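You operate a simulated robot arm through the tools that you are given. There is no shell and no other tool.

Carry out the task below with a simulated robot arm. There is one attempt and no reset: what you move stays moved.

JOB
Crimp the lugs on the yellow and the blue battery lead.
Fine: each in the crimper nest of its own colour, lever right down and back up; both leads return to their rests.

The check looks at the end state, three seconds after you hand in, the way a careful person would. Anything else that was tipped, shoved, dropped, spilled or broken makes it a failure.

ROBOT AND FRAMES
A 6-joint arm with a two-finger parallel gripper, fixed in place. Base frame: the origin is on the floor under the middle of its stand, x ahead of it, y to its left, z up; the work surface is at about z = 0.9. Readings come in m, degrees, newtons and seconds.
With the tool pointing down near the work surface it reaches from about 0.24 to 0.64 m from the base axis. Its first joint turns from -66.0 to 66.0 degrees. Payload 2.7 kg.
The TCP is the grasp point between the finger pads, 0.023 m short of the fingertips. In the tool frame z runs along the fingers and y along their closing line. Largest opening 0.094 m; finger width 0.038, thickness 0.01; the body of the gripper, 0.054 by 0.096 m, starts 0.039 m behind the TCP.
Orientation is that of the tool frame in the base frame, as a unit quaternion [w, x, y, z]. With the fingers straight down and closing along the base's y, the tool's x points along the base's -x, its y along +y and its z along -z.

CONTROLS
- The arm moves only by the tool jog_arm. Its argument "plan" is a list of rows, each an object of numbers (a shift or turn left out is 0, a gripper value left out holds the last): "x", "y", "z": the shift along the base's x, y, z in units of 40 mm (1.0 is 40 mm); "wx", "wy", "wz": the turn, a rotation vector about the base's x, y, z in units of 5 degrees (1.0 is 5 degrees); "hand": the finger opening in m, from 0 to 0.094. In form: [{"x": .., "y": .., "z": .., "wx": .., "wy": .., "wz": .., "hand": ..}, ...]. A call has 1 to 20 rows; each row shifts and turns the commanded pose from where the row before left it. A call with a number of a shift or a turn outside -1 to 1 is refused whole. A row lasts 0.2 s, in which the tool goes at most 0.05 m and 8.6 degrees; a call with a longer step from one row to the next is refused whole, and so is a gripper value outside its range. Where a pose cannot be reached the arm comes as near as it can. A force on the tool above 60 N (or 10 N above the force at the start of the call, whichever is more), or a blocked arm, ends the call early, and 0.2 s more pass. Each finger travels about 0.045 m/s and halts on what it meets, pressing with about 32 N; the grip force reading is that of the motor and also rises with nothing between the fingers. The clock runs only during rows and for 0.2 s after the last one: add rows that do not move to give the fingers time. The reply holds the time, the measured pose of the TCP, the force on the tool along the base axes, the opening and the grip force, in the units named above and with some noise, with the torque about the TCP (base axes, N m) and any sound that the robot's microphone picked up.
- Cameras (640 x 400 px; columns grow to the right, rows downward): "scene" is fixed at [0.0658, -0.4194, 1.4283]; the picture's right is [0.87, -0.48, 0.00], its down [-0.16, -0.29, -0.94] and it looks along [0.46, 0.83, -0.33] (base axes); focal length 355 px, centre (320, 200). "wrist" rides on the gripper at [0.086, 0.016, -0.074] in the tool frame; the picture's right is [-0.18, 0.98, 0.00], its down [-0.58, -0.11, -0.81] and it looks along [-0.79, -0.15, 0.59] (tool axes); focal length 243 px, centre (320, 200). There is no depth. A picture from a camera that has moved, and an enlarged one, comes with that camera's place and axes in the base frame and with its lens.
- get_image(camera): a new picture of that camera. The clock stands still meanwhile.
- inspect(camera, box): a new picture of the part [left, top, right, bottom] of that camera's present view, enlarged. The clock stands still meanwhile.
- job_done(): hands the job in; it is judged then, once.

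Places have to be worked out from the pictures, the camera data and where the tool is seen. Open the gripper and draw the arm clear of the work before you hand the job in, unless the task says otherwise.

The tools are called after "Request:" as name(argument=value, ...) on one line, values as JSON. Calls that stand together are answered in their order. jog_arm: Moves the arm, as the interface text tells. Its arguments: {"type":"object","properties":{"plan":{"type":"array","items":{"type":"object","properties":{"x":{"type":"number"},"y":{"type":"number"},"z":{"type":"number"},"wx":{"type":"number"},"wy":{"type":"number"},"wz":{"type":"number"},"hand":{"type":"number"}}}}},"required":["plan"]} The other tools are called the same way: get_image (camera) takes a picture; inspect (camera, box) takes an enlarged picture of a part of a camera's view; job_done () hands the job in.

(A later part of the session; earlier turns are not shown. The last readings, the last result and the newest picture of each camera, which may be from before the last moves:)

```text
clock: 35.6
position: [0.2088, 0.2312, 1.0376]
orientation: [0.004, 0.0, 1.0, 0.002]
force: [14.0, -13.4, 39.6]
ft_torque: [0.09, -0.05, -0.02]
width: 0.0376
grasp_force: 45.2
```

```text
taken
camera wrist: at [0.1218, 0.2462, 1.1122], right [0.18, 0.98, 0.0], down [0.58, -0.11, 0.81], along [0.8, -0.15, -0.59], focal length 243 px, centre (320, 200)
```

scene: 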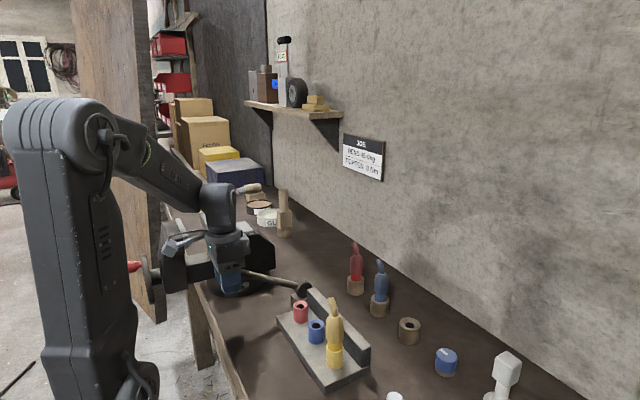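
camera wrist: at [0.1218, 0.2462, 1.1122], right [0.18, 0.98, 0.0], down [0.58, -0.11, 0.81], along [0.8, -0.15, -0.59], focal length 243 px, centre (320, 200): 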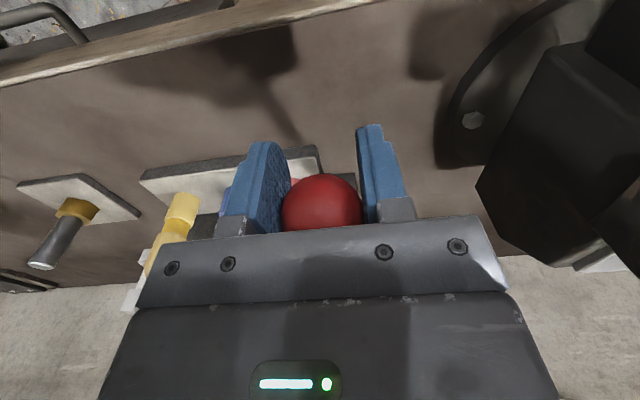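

At about 64° the resistance has risen to ~42 N directly against the motion, which is either the crimp load or the end stop. I'll push slightly further in small steps.

Request:
jog_arm(plan=[{"x": -0.03, "z": -0.07}, {"x": -0.03, "z": -0.07}, {}])

Request:
inspect(camera="scene", box=[140, 180, 380, 380])

```text
clock: 36.4
position: [0.2059, 0.2311, 1.0318]
orientation: [0.004, -0.001, 1.0, 0.001]
force: [17.8, -20.1, 42.0]
ft_torque: [0.29, 0.2, -0.24]
width: 0.0372
grasp_force: 45.0
```

```text
2.00 times, centred on (260, 280) of scene
camera zoom: at [0.066, -0.4203, 1.428], right [0.87, -0.48, 0.0], down [-0.16, -0.29, -0.94], along [0.46, 0.83, -0.33], focal length 710 px, centre (440, 40)
```

zoom: 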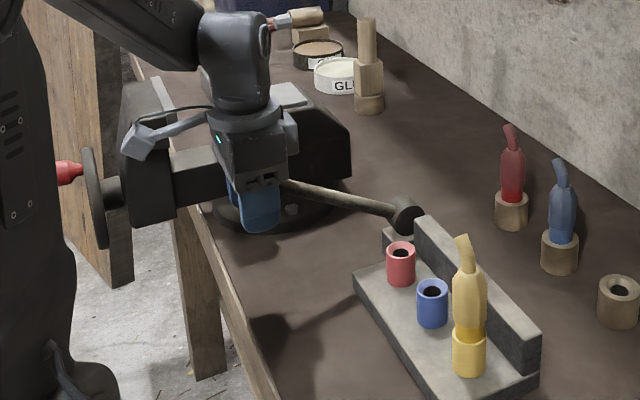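

I'll check with the wrist camera whether the ball is slipping between the pads.

Request:
inspect(camera="wrist", box=[160, 60, 480, 260])

```text
2.00 times, centred on (320, 160) of wrist
camera zoom: at [0.1196, 0.2462, 1.1066], right [0.18, 0.98, 0.01], down [0.58, -0.11, 0.81], along [0.8, -0.15, -0.59], focal length 485 px, centre (320, 280)
```

zoom: 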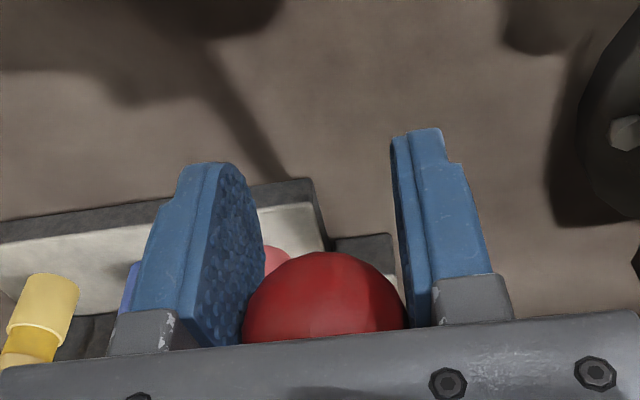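

The ball has slid about 20 mm up toward the palm while the lever stays near 60°, so the friction grip slips at ~45 N. The palm is now at the ball, so I'll push about 3 mm further along the arc and see whether the lever moves or the force jumps at a hard stop.

Request:
jog_arm(plan=[{"x": -0.02, "z": -0.035}, {"x": -0.02, "z": -0.035}, {}])

Request:
inspect(camera="wrist", box=[160, 60, 480, 260])

Request:
inspect(camera="scene", box=[140, 180, 380, 380])

```text
clock: 36.9
position: [0.2062, 0.2314, 1.0322]
orientation: [0.006, 0.001, 1.0, 0.003]
force: [4.8, -10.8, 13.8]
ft_torque: [-0.11, 0.88, -0.08]
width: 0.0373
grasp_force: 44.3
stopped in row 2: the force on the tool passed its limit at 62 N (the readings are from after the stop); the commanded pose is now the measured one
```

```text
2.00 times, centred on (320, 160) of wrist
camera zoom: at [0.1196, 0.2462, 1.1066], right [0.18, 0.98, 0.01], down [0.57, -0.11, 0.81], along [0.8, -0.15, -0.58], focal length 485 px, centre (320, 280)
```

zoom: 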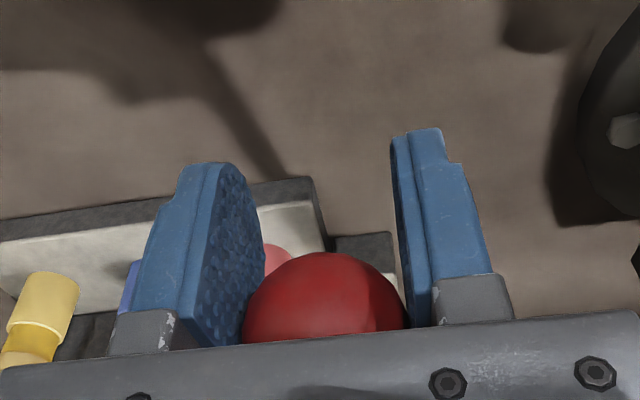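

```text
2.00 times, centred on (260, 280) of scene
camera zoom: at [0.0659, -0.4198, 1.4281], right [0.87, -0.48, 0.0], down [-0.16, -0.29, -0.94], along [0.46, 0.83, -0.33], focal length 710 px, centre (440, 40)
```

zoom: 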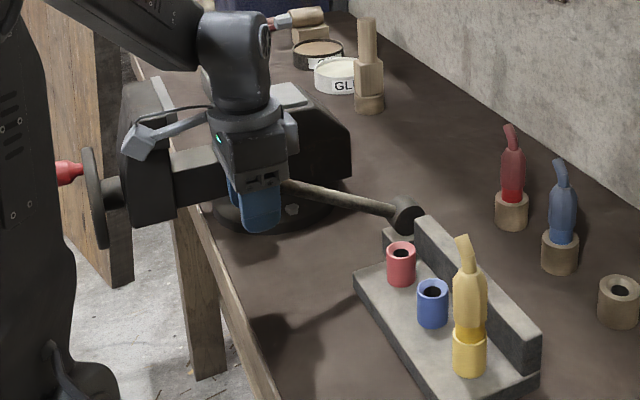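

The force jumped to 62 N with the ball unmoved. From the scene view, the rod sits at almost exactly 60° from vertical, so this is the lever's hard stop and it is right down. Now I'll bring it back up along the same arc, 60° to 30° first.

Request:
jog_arm(plan=[{"x": 0.109, "z": 0.178}, {"x": 0.116, "z": 0.1745}, {"x": 0.124, "z": 0.1685}, {"x": 0.131, "z": 0.164}, {"x": 0.1375, "z": 0.1575}, {"x": 0.145, "z": 0.1525}, {"x": 0.1525, "z": 0.1435}, {"x": 0.1575, "z": 0.139}, {"x": 0.1645, "z": 0.13}, {"x": 0.168, "z": 0.125}, {"x": 0.175, "z": 0.115}, {"x": 0.1775, "z": 0.11}])

Request:
get_image(camera="scene")

Request:
get_image(camera="wrist")

```text
clock: 39.5
position: [0.2745, 0.2307, 1.1015]
orientation: [0.003, -0.002, 1.0, 0.0]
force: [-9.8, -17.4, -1.5]
ft_torque: [0.34, 1.16, -0.12]
width: 0.0372
grasp_force: 44.9
```

```text
taken
```

scene: 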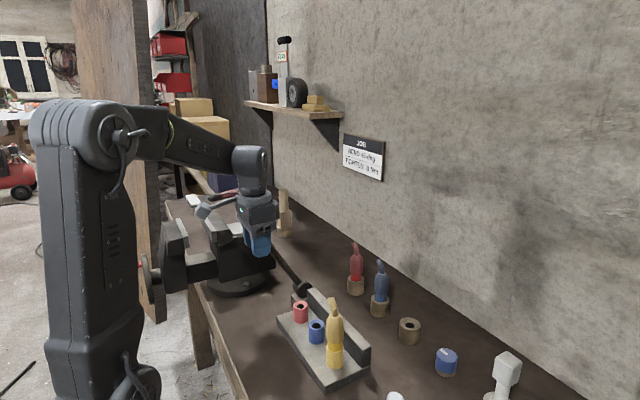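

```text
taken
camera wrist: at [0.1888, 0.2462, 1.1763], right [0.18, 0.98, 0.0], down [0.58, -0.11, 0.81], along [0.8, -0.15, -0.59], focal length 243 px, centre (320, 200)
```

wrist: 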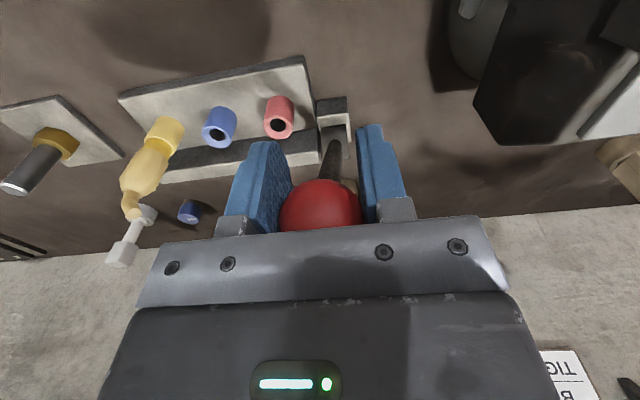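

The lever follows back up. Continuing from 30° to about 2.5°.

Request:
jog_arm(plan=[{"x": 0.185, "y": -0.01, "z": 0.1}, {"x": 0.1875, "y": -0.01, "z": 0.0925}, {"x": 0.1925, "z": 0.084}, {"x": 0.1925, "z": 0.076}, {"x": 0.2, "z": 0.0675}, {"x": 0.2, "z": 0.06}, {"x": 0.205, "z": 0.05}, {"x": 0.205, "z": 0.04}, {"x": 0.2045, "z": 0.032}, {"x": 0.21, "z": 0.023}, {"x": 0.209, "z": 0.013}, {}])

Request:
inspect(camera="scene", box=[220, 160, 380, 380])

Request:
get_image(camera="wrist")

```text
clock: 42.1
position: [0.3637, 0.2315, 1.1267]
orientation: [0.006, -0.002, 1.0, 0.004]
force: [-7.6, 13.2, 9.9]
ft_torque: [-0.11, 1.06, 0.05]
width: 0.0373
grasp_force: 45.1
```

```text
1.82 times, centred on (300, 270) of scene
camera zoom: at [0.0654, -0.419, 1.4284], right [0.87, -0.48, 0.0], down [-0.16, -0.29, -0.94], along [0.46, 0.83, -0.33], focal length 646 px, centre (356, 73)
```

zoom: 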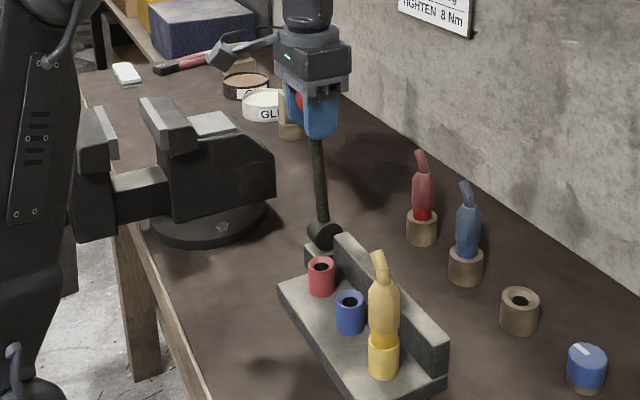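

```text
taken
camera wrist: at [0.2765, 0.2458, 1.2019], right [0.18, 0.98, 0.01], down [0.57, -0.11, 0.81], along [0.8, -0.14, -0.58], focal length 243 px, centre (320, 200)
```

wrist: 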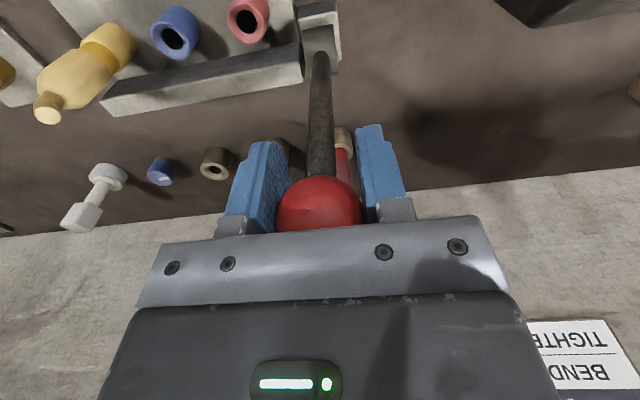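

A few degrees remain. I'll push forward in small steps until I feel the upper stop.

Request:
jog_arm(plan=[{"x": 0.15, "z": 0.005}, {"x": 0.15, "z": 0.003}, {}])

Request:
inspect(camera="scene", box=[260, 160, 360, 310])

```text
clock: 42.9
position: [0.3754, 0.2314, 1.1278]
orientation: [0.006, -0.001, 1.0, 0.002]
force: [-7.1, 12.4, 16.7]
ft_torque: [-0.25, 1.12, 0.02]
width: 0.0373
grasp_force: 45.1
```

```text
2.67 times, centred on (310, 235) of scene
camera zoom: at [0.0653, -0.4191, 1.4284], right [0.87, -0.48, 0.0], down [-0.16, -0.29, -0.94], along [0.46, 0.83, -0.33], focal length 947 px, centre (347, 107)
```

zoom: 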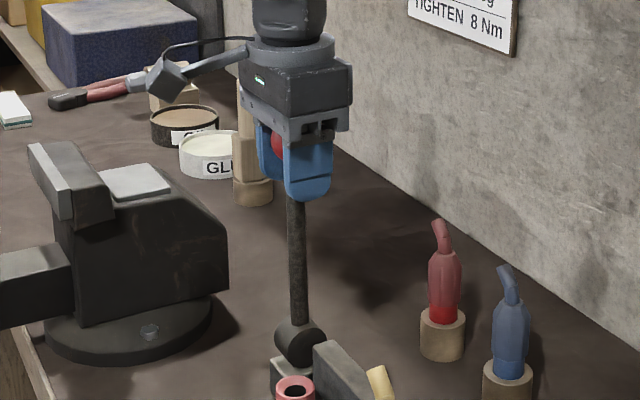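

No stop yet. The palm is resting on the ball at 17 N, so I'll ease up slightly and go forward another 5 mm.

Request:
jog_arm(plan=[{"x": 0.06, "z": 0.03}, {"x": 0.06, "z": 0.0}, {}])

Request:
inspect(camera="scene", box=[260, 160, 360, 310])

```text
clock: 43.7
position: [0.3781, 0.2298, 1.1277]
orientation: [0.001, -0.001, 1.0, 0.0]
force: [-23.8, 6.1, -3.5]
ft_torque: [-0.2, -0.33, -0.17]
width: 0.0373
grasp_force: 45.2
```

```text
2.67 times, centred on (310, 235) of scene
camera zoom: at [0.065, -0.4191, 1.4284], right [0.87, -0.48, 0.0], down [-0.16, -0.29, -0.94], along [0.46, 0.83, -0.33], focal length 947 px, centre (347, 107)
```

zoom: 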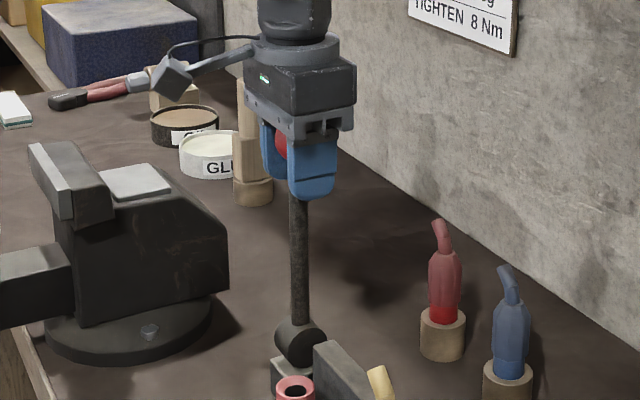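

Forward force jumped to 24 N, so the lever is at its upper stop. I'll relax slightly, release, and check that it stays up.

Request:
jog_arm(plan=[{"x": -0.03}, {"hand": 0.07}, {}, {}, {}])

Request:
jog_arm(plan=[{"z": 0.5}, {"z": 0.8}, {"z": 0.8}, {"z": 0.6}, {}])

Request:
get_image(camera="scene")

Request:
inspect(camera="scene", box=[270, 190, 380, 390])

```text
clock: 44.9
position: [0.379, 0.2312, 1.1288]
orientation: [0.005, -0.001, 1.0, 0.002]
force: [-0.4, 0.8, -0.6]
ft_torque: [0.0, 0.02, 0.01]
width: 0.0697
grasp_force: 0.1
```

```text
clock: 46.1
position: [0.3793, 0.2316, 1.2363]
orientation: [0.005, -0.001, 1.0, 0.002]
force: [0.5, 0.5, -0.6]
ft_torque: [-0.03, 0.01, -0.01]
width: 0.0702
grasp_force: 0.0
```

```text
taken
```

scene: 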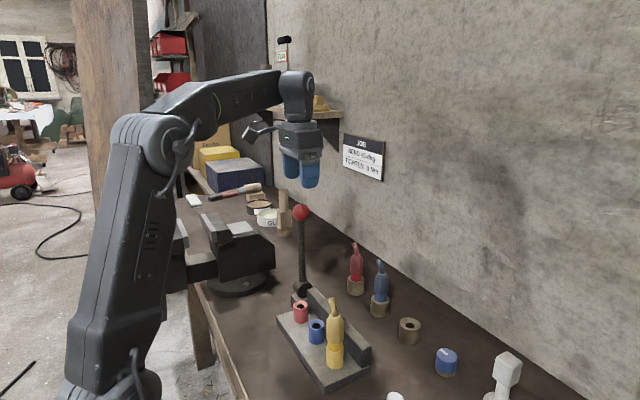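

```text
2.00 times, centred on (325, 290) of scene
camera zoom: at [0.0658, -0.4194, 1.4283], right [0.87, -0.48, 0.0], down [-0.16, -0.29, -0.94], along [0.46, 0.83, -0.33], focal length 710 px, centre (310, 20)
```

zoom: 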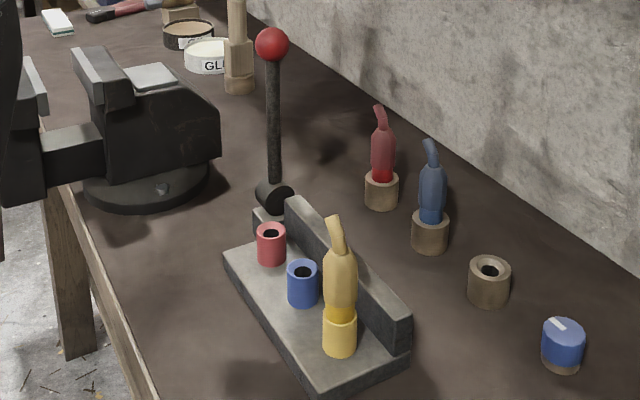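

The lever stays upright and the ball is back at its original pixel position. The small tilt left by the force stop (≈0.57° about y) needs correcting. I'll rotate the gripper back to close along x while moving high over the yellow nest.

Request:
jog_arm(plan=[{"x": -0.047, "y": -0.2835, "wz": 1}, {"x": -0.047, "y": -0.2835, "wz": 1}, {"x": -0.047, "y": -0.2835, "wz": 1}, {"x": -0.047, "y": -0.2835, "wz": 1}, {"x": -0.047, "y": -0.2835, "wz": 1}, {"x": -0.047, "y": -0.2835, "wz": 1}, {"x": -0.047, "y": -0.2835, "wz": 1}, {"x": -0.047, "y": -0.2835, "wz": 1}, {"x": -0.047, "y": -0.2835, "wz": 1}, {"x": -0.047, "y": -0.2835, "wz": 1}, {"x": -0.047, "y": -0.2835, "wz": 1}, {"x": -0.047, "y": -0.2835, "wz": 1}, {"x": -0.047, "y": -0.2835, "wz": 1}, {"x": -0.047, "y": -0.2835, "wz": 1}, {"x": -0.047, "y": -0.2835, "wz": 1}, {"x": -0.047, "y": -0.2835, "wz": 1}, {"x": -0.047, "y": -0.2835, "wz": 1}, {"x": -0.047, "y": -0.2835, "wz": 1}, {}])

```text
clock: 50.1
position: [0.3446, 0.0266, 1.2366]
orientation: [-0.001, 0.709, -0.706, -0.005]
force: [-0.8, 0.6, 0.2]
ft_torque: [0.0, 0.01, -0.01]
width: 0.0702
grasp_force: 0.0
```

The residual tilt is about 0.5° about x and 0.3° about y. I'll correct that, then look at the yellow lead below before descending.

Request:
jog_arm(plan=[{"wx": -0.105, "wy": -0.055, "wz": -0.03, "z": -0.5}, {"z": -0.9}, {"z": -0.9}, {"z": -0.7}, {}])

Request:
inspect(camera="wrist", box=[220, 0, 420, 130])

Request:
inspect(camera="scene", box=[290, 230, 390, 390])

```text
clock: 51.3
position: [0.3445, 0.0281, 1.117]
orientation: [0.0, 0.707, -0.707, -0.001]
force: [-0.5, -0.8, -0.1]
ft_torque: [0.01, 0.01, 0.0]
width: 0.0703
grasp_force: 0.1
```

```text
3.08 times, centred on (320, 65) of wrist
camera zoom: at [0.3293, -0.0593, 1.1914], right [-0.98, 0.18, 0.0], down [0.11, 0.58, 0.81], along [0.15, 0.79, -0.59], focal length 746 px, centre (320, 615)
```

zoom: 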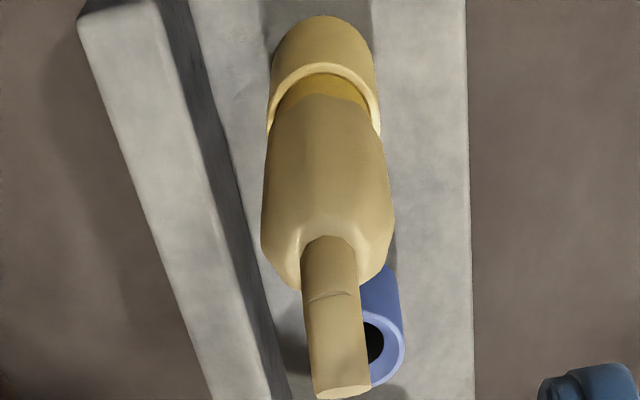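

```text
2.50 times, centred on (340, 310) of scene
camera zoom: at [0.0658, -0.4194, 1.4283], right [0.87, -0.48, 0.0], down [-0.16, -0.29, -0.94], along [0.46, 0.83, -0.33], focal length 888 px, centre (270, -75)
```

zoom: 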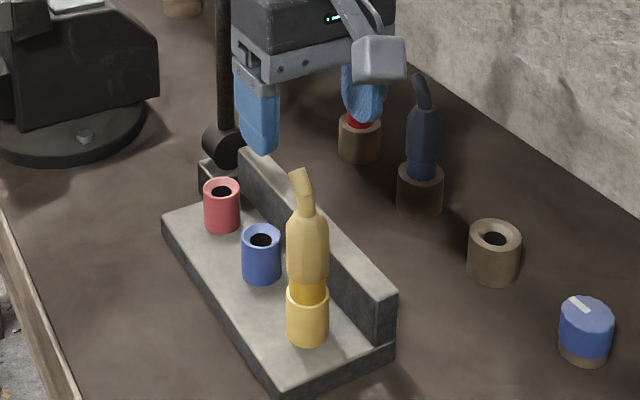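

The yellow lead is upright in its nest, body at x≈0.3435. I'll descend to the same grip height (TCP z≈1.022) and close.

Request:
jog_arm(plan=[{"x": -0.025, "z": -0.7}, {"z": -0.7}, {"z": -0.5}, {"z": -0.3}, {"z": -0.15}, {}])

Request:
jog_arm(plan=[{"hand": 0.018}, {}, {}, {}, {}, {}])

Request:
inspect(camera="scene", box=[290, 250, 390, 390])

```text
clock: 52.7
position: [0.3431, 0.0264, 1.0215]
orientation: [-0.001, 0.707, -0.707, -0.001]
force: [-0.2, 0.5, 0.3]
ft_torque: [-0.02, 0.0, 0.02]
width: 0.0699
grasp_force: 0.0
```

```text
clock: 54.1
position: [0.3441, 0.0274, 1.0235]
orientation: [0.0, 0.707, -0.707, 0.0]
force: [0.3, 0.2, 0.3]
ft_torque: [-0.01, -0.01, 0.0]
width: 0.0266
grasp_force: 32.2
```

```text
2.86 times, centred on (340, 320) of scene
camera zoom: at [0.0658, -0.4194, 1.4283], right [0.87, -0.48, 0.0], down [-0.16, -0.29, -0.94], along [0.46, 0.83, -0.33], focal length 1015 px, centre (263, -143)
```

zoom: 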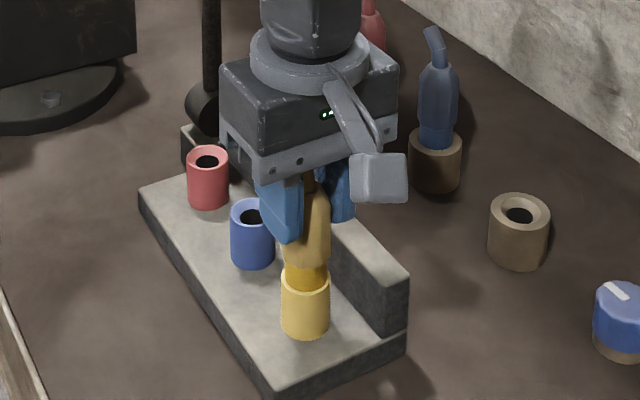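

Gripped at 26.6 mm. I'll lift straight out of the nest, slowly at first, and look at the lug for a crimp mark.

Request:
jog_arm(plan=[{"z": 0.15}, {"z": 0.2}, {"z": 0.3}, {"z": 0.4}, {"z": 0.5}, {"z": 0.45}, {}])

Request:
inspect(camera="scene", box=[300, 260, 370, 370])

Request:
inspect(camera="wrist", box=[260, 0, 380, 120])

```text
clock: 55.7
position: [0.343, 0.0264, 1.1038]
orientation: [0.0, -0.707, 0.707, -0.001]
force: [-1.1, 0.2, -1.5]
ft_torque: [0.0, 0.02, 0.01]
width: 0.0264
grasp_force: 32.2
```

```text
3.64 times, centred on (335, 315) of scene
camera zoom: at [0.0658, -0.4194, 1.4283], right [0.87, -0.48, 0.0], down [-0.16, -0.29, -0.94], along [0.46, 0.83, -0.33], focal length 1292 px, centre (266, -218)
```

zoom: 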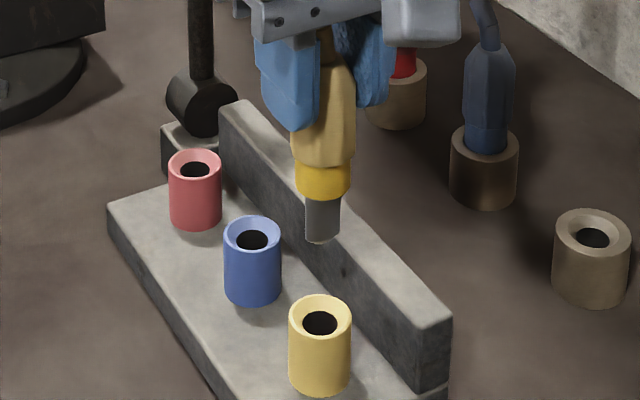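

```text
3.33 times, centred on (320, 60) of wrist
camera zoom: at [0.3281, -0.06, 1.1779], right [-0.98, 0.18, 0.0], down [0.11, 0.58, 0.81], along [0.15, 0.79, -0.59], focal length 809 px, centre (320, 667)
```

zoom: 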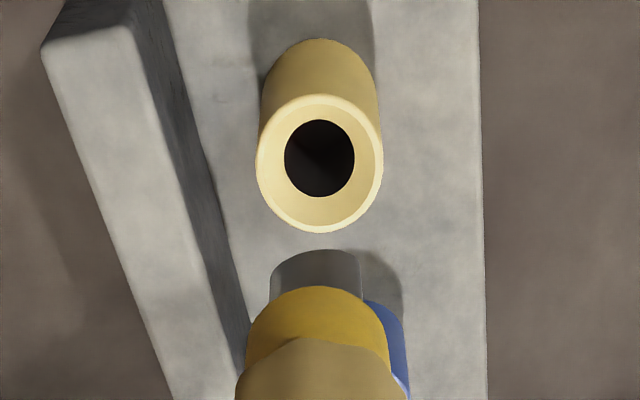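

The lug looks different now, wider and flattened in the wrist view. I'll zoom in closer to confirm the crimp.

Request:
inspect(camera="scene", box=[335, 295, 370, 335])

Request:
inspect(camera="scene", box=[335, 285, 375, 330])

Request:
inspect(camera="wrist", box=[290, 60, 350, 110])

```text
10.00 times, centred on (352, 315) of scene
camera zoom: at [0.0658, -0.4194, 1.4283], right [0.87, -0.48, 0.0], down [-0.16, -0.29, -0.94], along [0.46, 0.83, -0.33], focal length 3552 px, centre (-5, -950)
```

zoom: 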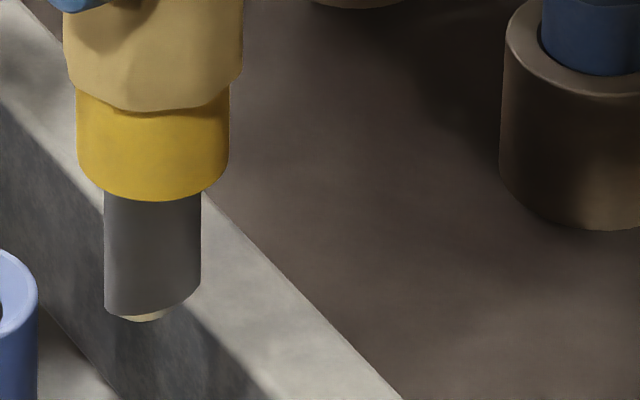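

```text
8.89 times, centred on (355, 308) of scene
camera zoom: at [0.0658, -0.4194, 1.4283], right [0.87, -0.48, 0.0], down [-0.16, -0.29, -0.94], along [0.46, 0.83, -0.33], focal length 3157 px, centre (9, -756)
```

zoom: 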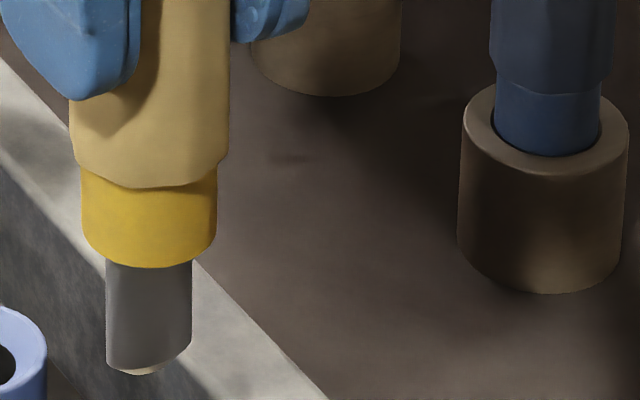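

```text
8.00 times, centred on (320, 85) of wrist
camera zoom: at [0.3281, -0.06, 1.1779], right [-0.98, 0.18, 0.0], down [0.11, 0.58, 0.81], along [0.15, 0.79, -0.59], focal length 1941 px, centre (320, 1120)
```

zoom: 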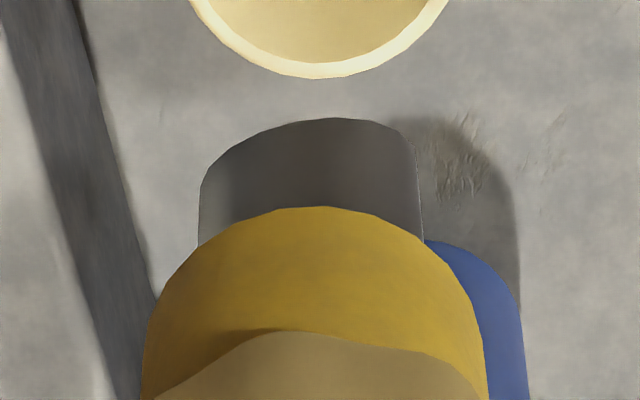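

The lug is visibly flattened on its sides, so the yellow crimp took. Now I'll carry it back over its rest at about (0.529, 0.029).

Request:
jog_arm(plan=[{"x": 0.5, "z": 0.1}, {"x": 0.9}, {"x": 0.9}, {"x": 0.9, "y": 0.06}, {"x": 0.85}, {"x": 0.6}, {}, {}])

Request:
inspect(camera="wrist", box=[260, 0, 380, 120])

Request:
inspect(camera="scene", box=[370, 240, 450, 360])

```text
clock: 57.5
position: [0.5286, 0.0295, 1.106]
orientation: [-0.001, -0.707, 0.708, 0.0]
force: [0.1, 0.3, -0.9]
ft_torque: [0.0, 0.01, 0.02]
width: 0.0266
grasp_force: 31.4
```

```text
3.33 times, centred on (320, 60) of wrist
camera zoom: at [0.513, -0.0575, 1.1809], right [-0.98, 0.18, 0.0], down [0.11, 0.58, 0.81], along [0.15, 0.79, -0.59], focal length 809 px, centre (320, 667)
```

zoom: 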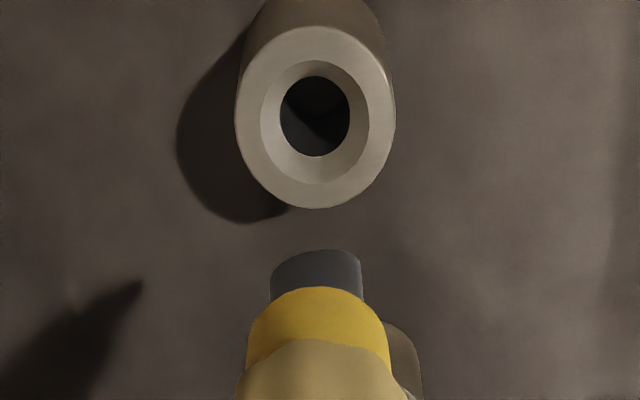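

```text
3.33 times, centred on (410, 300) of scene
camera zoom: at [0.0658, -0.4194, 1.4283], right [0.87, -0.48, 0.0], down [-0.16, -0.29, -0.94], along [0.46, 0.83, -0.33], focal length 1184 px, centre (20, -133)
```

zoom: 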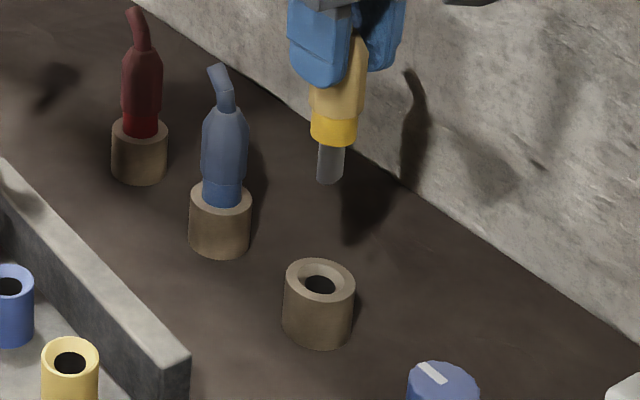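

Aligned in the wrist view. I'll lower 50 mm to just above the rest's rim and re-check.

Request:
jog_arm(plan=[{"z": -0.4}, {"z": -0.5}, {"z": -0.35}, {}])

Request:
inspect(camera="wrist", box=[280, 10, 360, 110])

Request:
inspect(camera="scene", box=[385, 285, 435, 350])

```text
clock: 58.5
position: [0.529, 0.0323, 1.0571]
orientation: [0.0, -0.707, 0.707, 0.001]
force: [0.7, -0.1, -0.4]
ft_torque: [0.01, -0.01, -0.04]
width: 0.0265
grasp_force: 31.8
```

```text
4.00 times, centred on (320, 60) of wrist
camera zoom: at [0.5132, -0.057, 1.1321], right [-0.98, 0.18, 0.0], down [0.11, 0.58, 0.81], along [0.15, 0.79, -0.59], focal length 970 px, centre (320, 760)
```

zoom: 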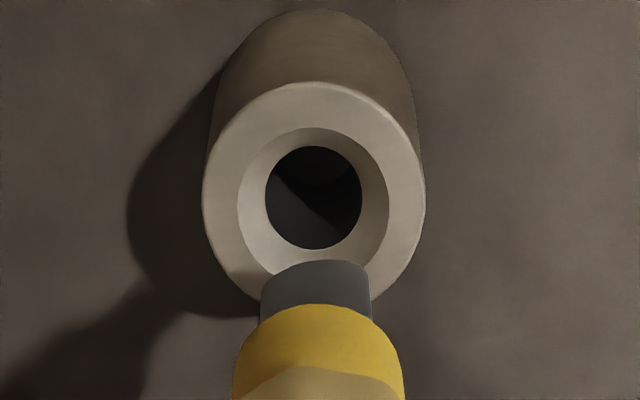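

```text
6.15 times, centred on (410, 318) of scene
camera zoom: at [0.0658, -0.4194, 1.4283], right [0.87, -0.48, 0.0], down [-0.16, -0.29, -0.94], along [0.46, 0.83, -0.33], focal length 2186 px, centre (-234, -523)
```

zoom: 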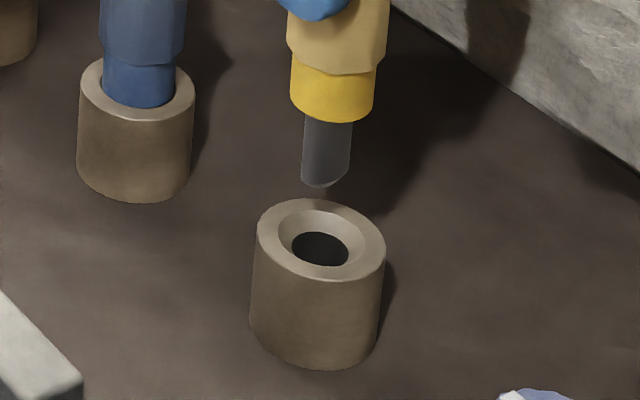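

The pin is just above the rest, aligned in x to about 0.5 mm, but y is still uncertain by a few mm. I'll lower another 10 mm so the pin end is near the rim and re-check both views.

Request:
jog_arm(plan=[{"z": -0.12}, {"z": -0.13}, {}])

Request:
inspect(camera="wrist", box=[280, 10, 360, 110])

Request:
inspect(camera="scene", box=[385, 290, 435, 350])

```text
clock: 59.3
position: [0.5297, 0.0296, 1.0473]
orientation: [0.0, -0.707, 0.708, 0.0]
force: [0.3, -0.4, -0.3]
ft_torque: [-0.02, -0.02, 0.01]
width: 0.0264
grasp_force: 31.9
```

```text
4.00 times, centred on (320, 60) of wrist
camera zoom: at [0.5138, -0.0579, 1.1221], right [-0.98, 0.18, 0.0], down [0.11, 0.58, 0.81], along [0.15, 0.79, -0.59], focal length 970 px, centre (320, 760)
```

zoom: 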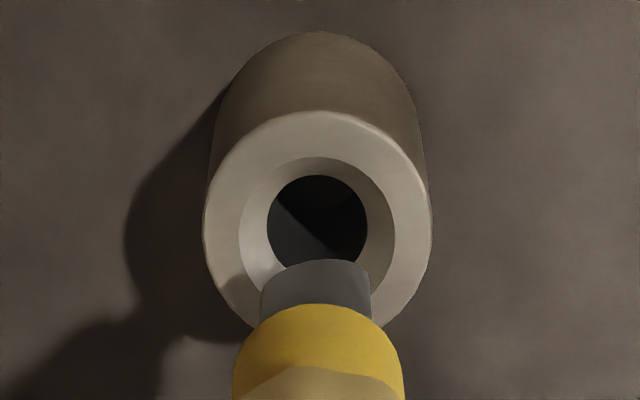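

```text
6.67 times, centred on (410, 320) of scene
camera zoom: at [0.0658, -0.4194, 1.4283], right [0.87, -0.48, 0.0], down [-0.16, -0.29, -0.94], along [0.46, 0.83, -0.33], focal length 2368 px, centre (-280, -600)
```

zoom: 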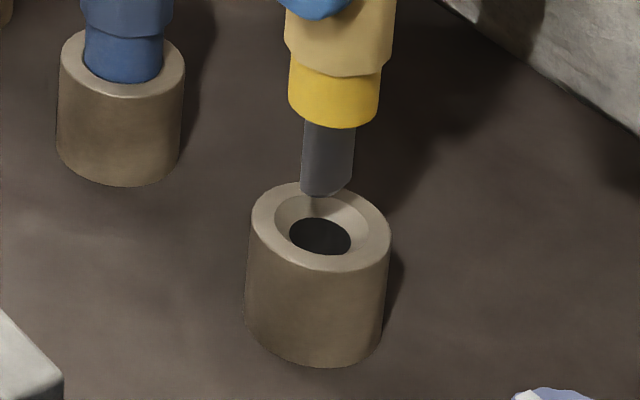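

The x alignment is good. Compared with the first lift-off from this rest, the pin sits within about 1–1.5 mm, well inside the rest's wide chamfer. I'll lower gently by 10 mm and watch force and views.

Request:
jog_arm(plan=[{"z": -0.06}, {"z": -0.06}, {"z": -0.06}, {"z": -0.07}, {}])

Request:
inspect(camera="wrist", box=[280, 10, 360, 110])

Request:
inspect(camera="scene", box=[385, 290, 435, 350])

```text
clock: 60.5
position: [0.5287, 0.0292, 1.0371]
orientation: [0.0, 0.707, -0.707, -0.001]
force: [0.1, 0.5, -1.3]
ft_torque: [0.02, 0.0, -0.03]
width: 0.0268
grasp_force: 31.9
```

```text
4.00 times, centred on (320, 60) of wrist
camera zoom: at [0.5148, -0.0575, 1.1121], right [-0.98, 0.18, 0.0], down [0.11, 0.58, 0.81], along [0.15, 0.79, -0.59], focal length 970 px, centre (320, 760)
```

zoom: 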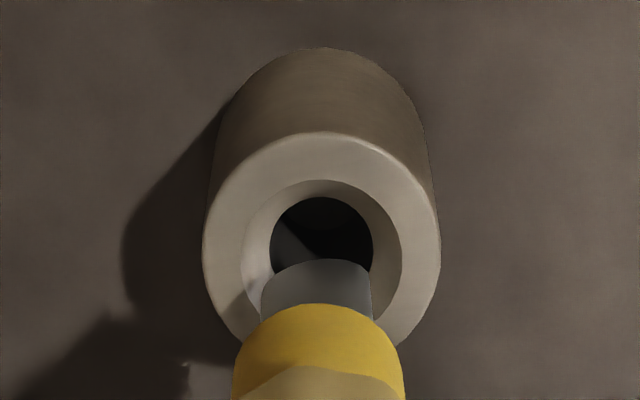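

```text
6.67 times, centred on (410, 320) of scene
camera zoom: at [0.0658, -0.4194, 1.4283], right [0.87, -0.48, 0.0], down [-0.16, -0.29, -0.94], along [0.46, 0.83, -0.33], focal length 2368 px, centre (-280, -600)
```

zoom: 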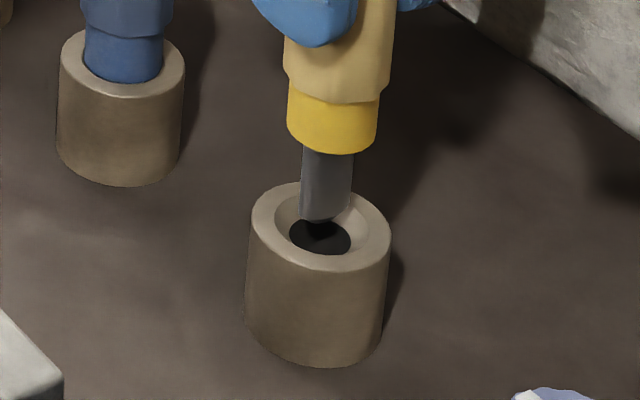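

In both views the pin sits about 1 mm toward +x, so I'll correct that and continue down slowly.

Request:
jog_arm(plan=[{"x": -0.03}, {"z": -0.05}, {"z": -0.05}, {"z": -0.05}, {}])

Request:
inspect(camera="wrist", box=[280, 10, 360, 110])

Request:
inspect(camera="scene", box=[385, 290, 435, 350])

```text
clock: 61.7
position: [0.5287, 0.031, 1.0312]
orientation: [0.0, -0.707, 0.707, 0.0]
force: [-0.2, 0.4, -1.0]
ft_torque: [-0.02, -0.03, 0.01]
width: 0.0264
grasp_force: 31.5
```

```text
4.00 times, centred on (320, 60) of wrist
camera zoom: at [0.5134, -0.0572, 1.1064], right [-0.98, 0.18, 0.0], down [0.11, 0.58, 0.81], along [0.15, 0.79, -0.59], focal length 970 px, centre (320, 760)
```

zoom: 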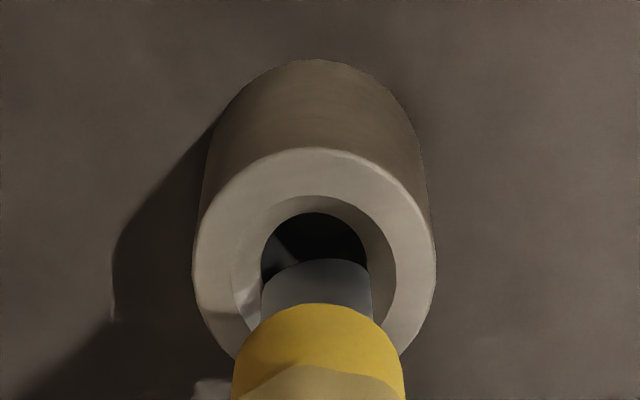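

```text
6.67 times, centred on (410, 320) of scene
camera zoom: at [0.0658, -0.4194, 1.4283], right [0.87, -0.48, 0.0], down [-0.16, -0.29, -0.94], along [0.46, 0.83, -0.33], focal length 2368 px, centre (-280, -600)
```

zoom: 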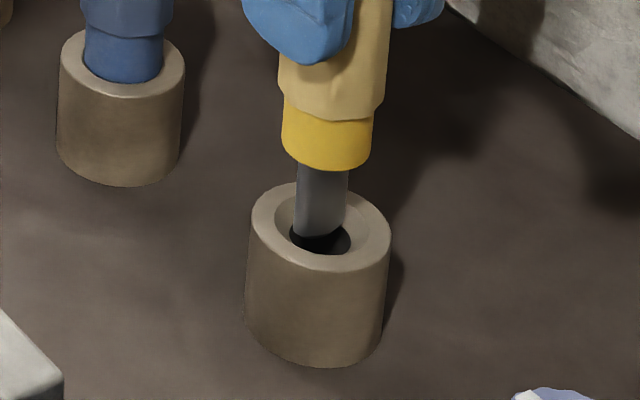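

The pin end is now inside the chamfer with no force. Both views suggest it sits slightly toward +y, so I'll shift y by -1.5 mm and continue down 5 mm.

Request:
jog_arm(plan=[{"x": -0.01, "y": -0.035}, {"z": -0.05}, {"z": -0.05}, {"z": -0.04}, {}])

Request:
inspect(camera="wrist", box=[280, 10, 360, 110])

Request:
inspect(camera="scene", box=[385, 290, 435, 350])

```text
clock: 62.9
position: [0.5272, 0.0288, 1.0255]
orientation: [-0.001, 0.707, -0.707, -0.001]
force: [0.8, 0.0, -0.5]
ft_torque: [-0.01, 0.0, -0.02]
width: 0.0266
grasp_force: 31.4
```

```text
4.00 times, centred on (320, 60) of wrist
camera zoom: at [0.5126, -0.0586, 1.1007], right [-0.98, 0.18, 0.0], down [0.11, 0.58, 0.81], along [0.15, 0.79, -0.59], focal length 970 px, centre (320, 760)
```

zoom: 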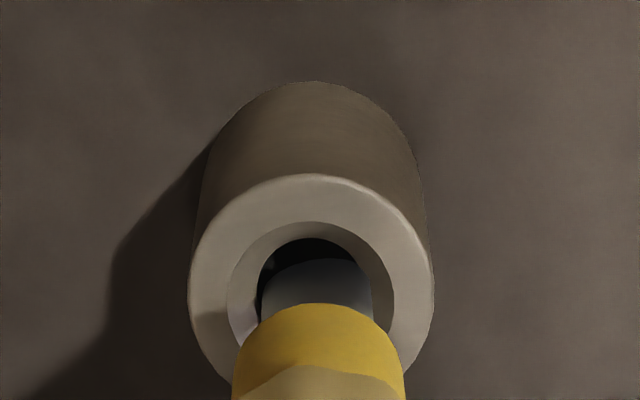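

```text
6.67 times, centred on (410, 320) of scene
camera zoom: at [0.0658, -0.4194, 1.4283], right [0.87, -0.48, 0.0], down [-0.16, -0.29, -0.94], along [0.46, 0.83, -0.33], focal length 2368 px, centre (-280, -600)
```

zoom: 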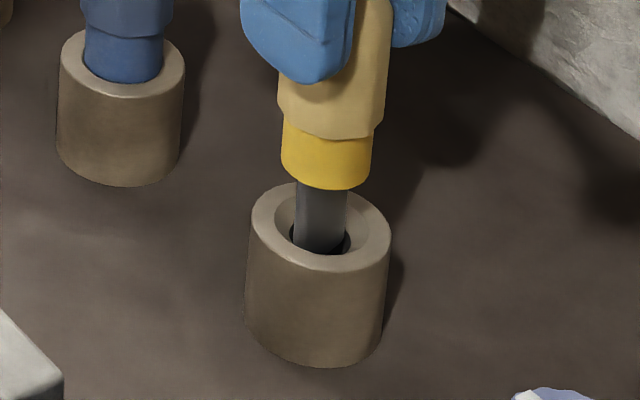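

The pin is entering the hole, now slightly toward -x. I'll correct by +0.8 mm and keep lowering.

Request:
jog_arm(plan=[{"x": 0.02}, {"z": -0.05}, {"z": -0.05}, {"z": -0.05}, {"z": -0.05}, {}])

Request:
inspect(camera="wrist", box=[280, 10, 360, 110])

Request:
inspect(camera="scene", box=[385, 290, 435, 350])

```text
clock: 64.3
position: [0.5289, 0.0294, 1.0185]
orientation: [-0.002, -0.707, 0.707, 0.0]
force: [-1.0, -0.1, -0.4]
ft_torque: [0.01, 0.0, -0.01]
width: 0.0267
grasp_force: 31.7
```

```text
4.00 times, centred on (320, 60) of wrist
camera zoom: at [0.5136, -0.0587, 1.0927], right [-0.98, 0.18, 0.0], down [0.11, 0.58, 0.81], along [0.15, 0.79, -0.59], focal length 970 px, centre (320, 760)
```

zoom: 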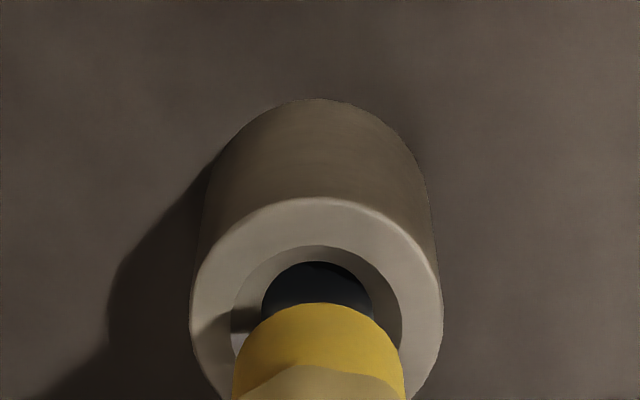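

```text
6.67 times, centred on (410, 320) of scene
camera zoom: at [0.0658, -0.4194, 1.4283], right [0.87, -0.48, 0.0], down [-0.16, -0.29, -0.94], along [0.46, 0.83, -0.33], focal length 2368 px, centre (-280, -600)
```

zoom: 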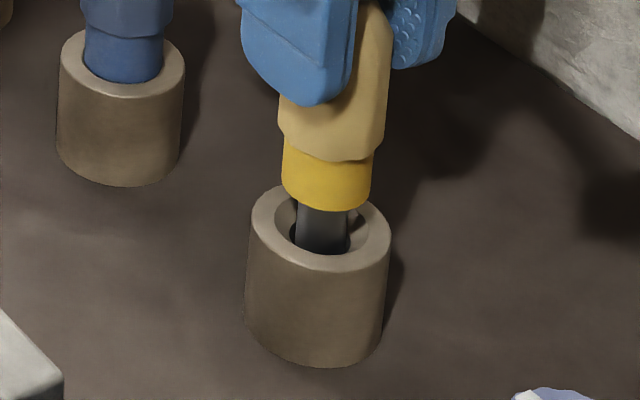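

The pin is well inside the hole with zero force. Continuing down 11 mm.

Request:
jog_arm(plan=[{"z": -0.05}, {"z": -0.05}, {"z": -0.05}, {"z": -0.05}, {"z": -0.05}, {"z": -0.025}, {}])

Request:
inspect(camera="scene", box=[385, 270, 435, 350])

```text
clock: 65.9
position: [0.5295, 0.0283, 1.0065]
orientation: [0.0, -0.707, 0.707, -0.001]
force: [-0.3, 0.0, -0.5]
ft_torque: [0.02, 0.03, 0.04]
width: 0.0265
grasp_force: 31.6
```

```text
5.00 times, centred on (410, 310) of scene
camera zoom: at [0.0658, -0.4194, 1.4283], right [0.87, -0.48, 0.0], down [-0.16, -0.29, -0.94], along [0.46, 0.83, -0.33], focal length 1776 px, centre (-130, -350)
```

zoom: 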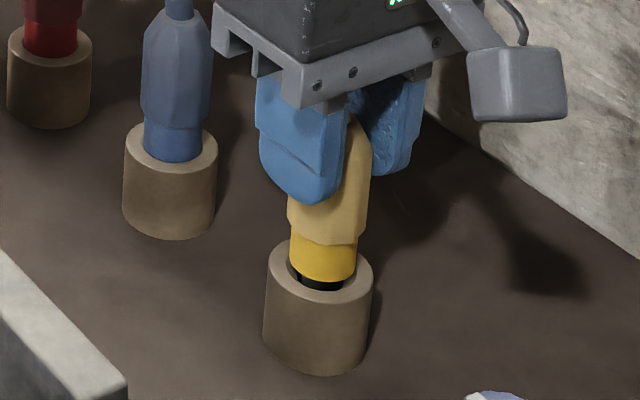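

Almost seated. I'll take the last few 1–2 mm steps with force checks.

Request:
jog_arm(plan=[{"z": -0.04}, {"z": -0.03}, {}])

```text
clock: 66.7
position: [0.5305, 0.0285, 1.0028]
orientation: [0.0, -0.707, 0.708, 0.0]
force: [-0.1, -0.6, 0.3]
ft_torque: [0.03, 0.03, 0.03]
width: 0.0266
grasp_force: 32.5
```

Request:
jog_arm(plan=[{"z": -0.03}, {}])

Request:
inspect(camera="scene", box=[385, 270, 435, 350])

```text
clock: 67.3
position: [0.5299, 0.028, 1.0011]
orientation: [0.0, 0.708, -0.707, 0.0]
force: [-0.9, 0.2, -0.3]
ft_torque: [0.02, 0.01, -0.01]
width: 0.0268
grasp_force: 31.8
```

```text
5.00 times, centred on (410, 310) of scene
camera zoom: at [0.0658, -0.4194, 1.4283], right [0.87, -0.48, 0.0], down [-0.16, -0.29, -0.94], along [0.46, 0.83, -0.33], focal length 1776 px, centre (-130, -350)
```

zoom: 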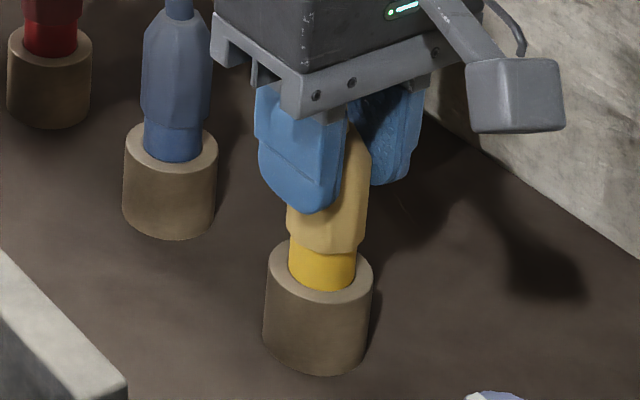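

The band looks seated like the blue one, but there is no contact force yet, so I'll take one more 1 mm step.

Request:
jog_arm(plan=[{"z": -0.03}, {}])

```text
clock: 67.9
position: [0.5287, 0.0282, 1.0009]
orientation: [-0.001, 0.707, -0.707, 0.001]
force: [0.7, 0.4, 4.6]
ft_torque: [0.01, 0.02, 0.02]
width: 0.0265
grasp_force: 32.2
```

Light contact at 4.6 N: it's seated. Opening the fingers and checking.

Request:
jog_arm(plan=[{"hand": 0.075}, {}, {}, {}, {}])

Request:
inspect(camera="scene", box=[370, 230, 450, 350])

Request:
get_image(camera="wrist")

```text
clock: 69.1
position: [0.5281, 0.0279, 0.9999]
orientation: [0.0, -0.707, 0.707, 0.0]
force: [0.6, 0.0, 0.1]
ft_torque: [-0.01, -0.01, 0.04]
width: 0.0751
grasp_force: 0.1
```

```text
3.33 times, centred on (410, 290) of scene
camera zoom: at [0.0658, -0.4194, 1.4283], right [0.87, -0.48, 0.0], down [-0.16, -0.29, -0.94], along [0.46, 0.83, -0.33], focal length 1184 px, centre (20, -100)
```

zoom: 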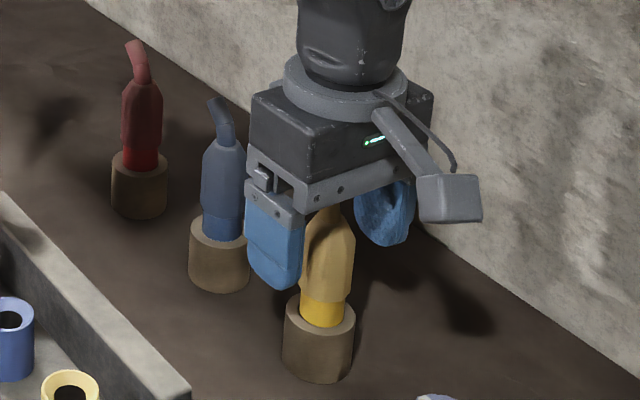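

```text
taken
camera wrist: at [0.5134, -0.0587, 1.0756], right [-0.98, 0.18, 0.0], down [0.11, 0.58, 0.81], along [0.15, 0.79, -0.59], focal length 243 px, centre (320, 200)
```

wrist: 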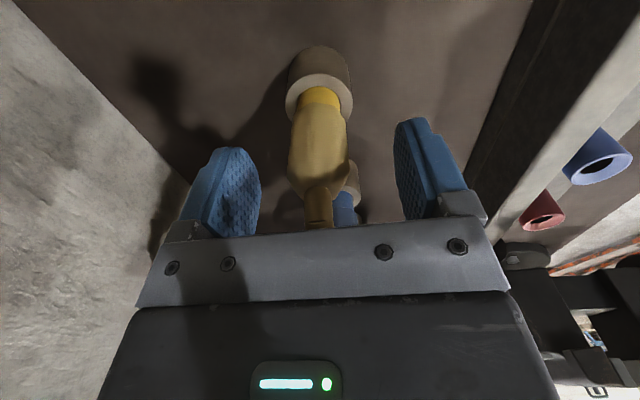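

Yellow stands freely in its rest. I'll rise and move over to the blue lead at y≈0.128.

Request:
jog_arm(plan=[{"z": 0.4}, {"z": 0.8}, {"z": 0.9}, {"z": 0.9}, {"z": 0.5}, {"y": 0.6}, {"y": 0.8}, {"y": 0.7}, {"y": 0.4}, {}])

Request:
inspect(camera="wrist", box=[240, 0, 400, 120])

Request:
get_image(camera="scene")

```text
clock: 71.3
position: [0.5276, 0.1281, 1.1416]
orientation: [0.0, 0.707, -0.707, 0.0]
force: [0.2, -0.3, -0.6]
ft_torque: [-0.03, -0.03, 0.02]
width: 0.0751
grasp_force: 0.1
```

```text
3.33 times, centred on (320, 60) of wrist
camera zoom: at [0.5124, 0.0412, 1.2163], right [-0.98, 0.18, 0.0], down [0.11, 0.58, 0.81], along [0.15, 0.79, -0.59], focal length 809 px, centre (320, 667)
```

zoom: 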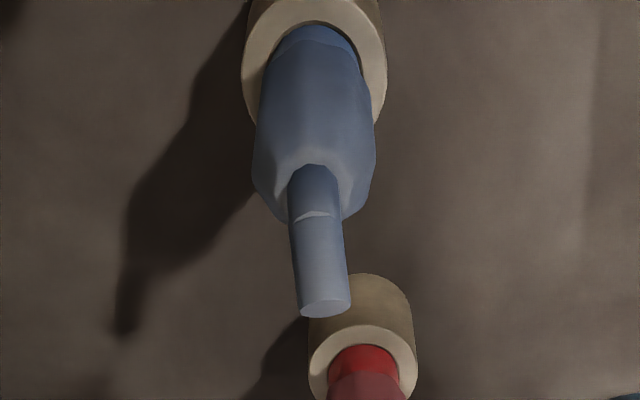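

```text
taken
```

scene: 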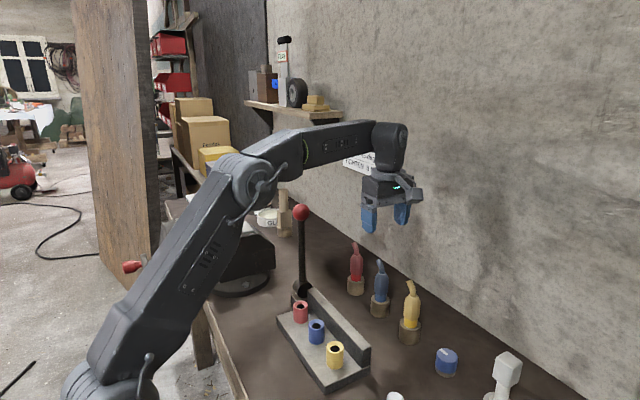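

The blue lead looks just like yellow did, with its axis at about (0.529, 0.129). I'll adjust +1.2 mm in x and +1 mm in y, and descend to the same grip height, z≈1.003.

Request:
jog_arm(plan=[{"x": 0.03, "y": 0.025, "z": -0.7}, {"z": -0.8}, {"z": -0.8}, {"z": -0.6}, {"z": -0.4}, {"z": -0.165}, {}])

Request:
inspect(camera="scene", box=[340, 210, 450, 350])

Request:
get_image(camera="wrist")

```text
clock: 72.9
position: [0.5297, 0.1311, 1.0031]
orientation: [0.0, -0.707, 0.708, 0.0]
force: [0.5, -0.3, -0.6]
ft_torque: [0.01, -0.01, -0.03]
width: 0.0749
grasp_force: 0.0
```

```text
2.86 times, centred on (395, 280) of scene
camera zoom: at [0.0658, -0.4194, 1.4283], right [0.87, -0.48, 0.0], down [-0.16, -0.29, -0.94], along [0.46, 0.83, -0.33], focal length 1015 px, centre (106, -29)
```

zoom: 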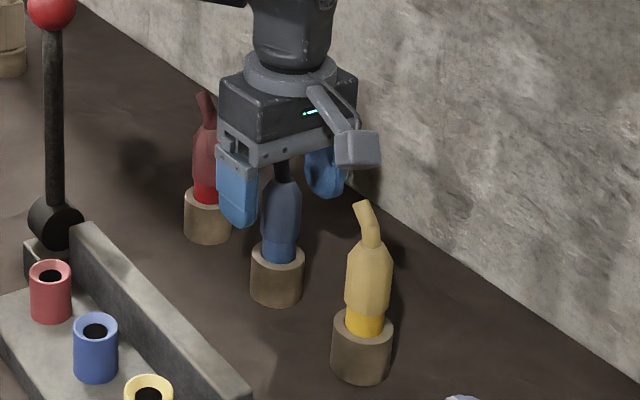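

```text
taken
camera wrist: at [0.5144, 0.0435, 1.0777], right [-0.98, 0.18, 0.0], down [0.11, 0.58, 0.81], along [0.15, 0.79, -0.59], focal length 243 px, centre (320, 200)
```

wrist: 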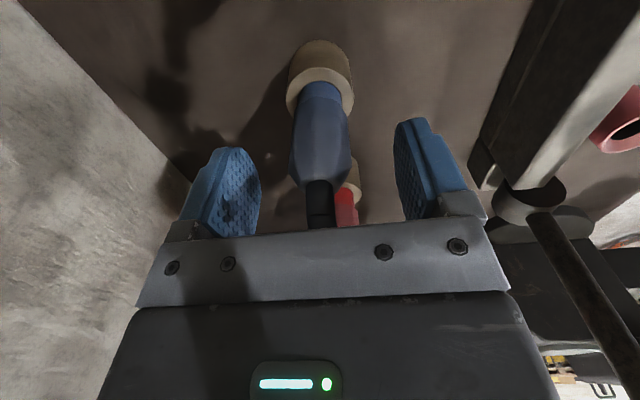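

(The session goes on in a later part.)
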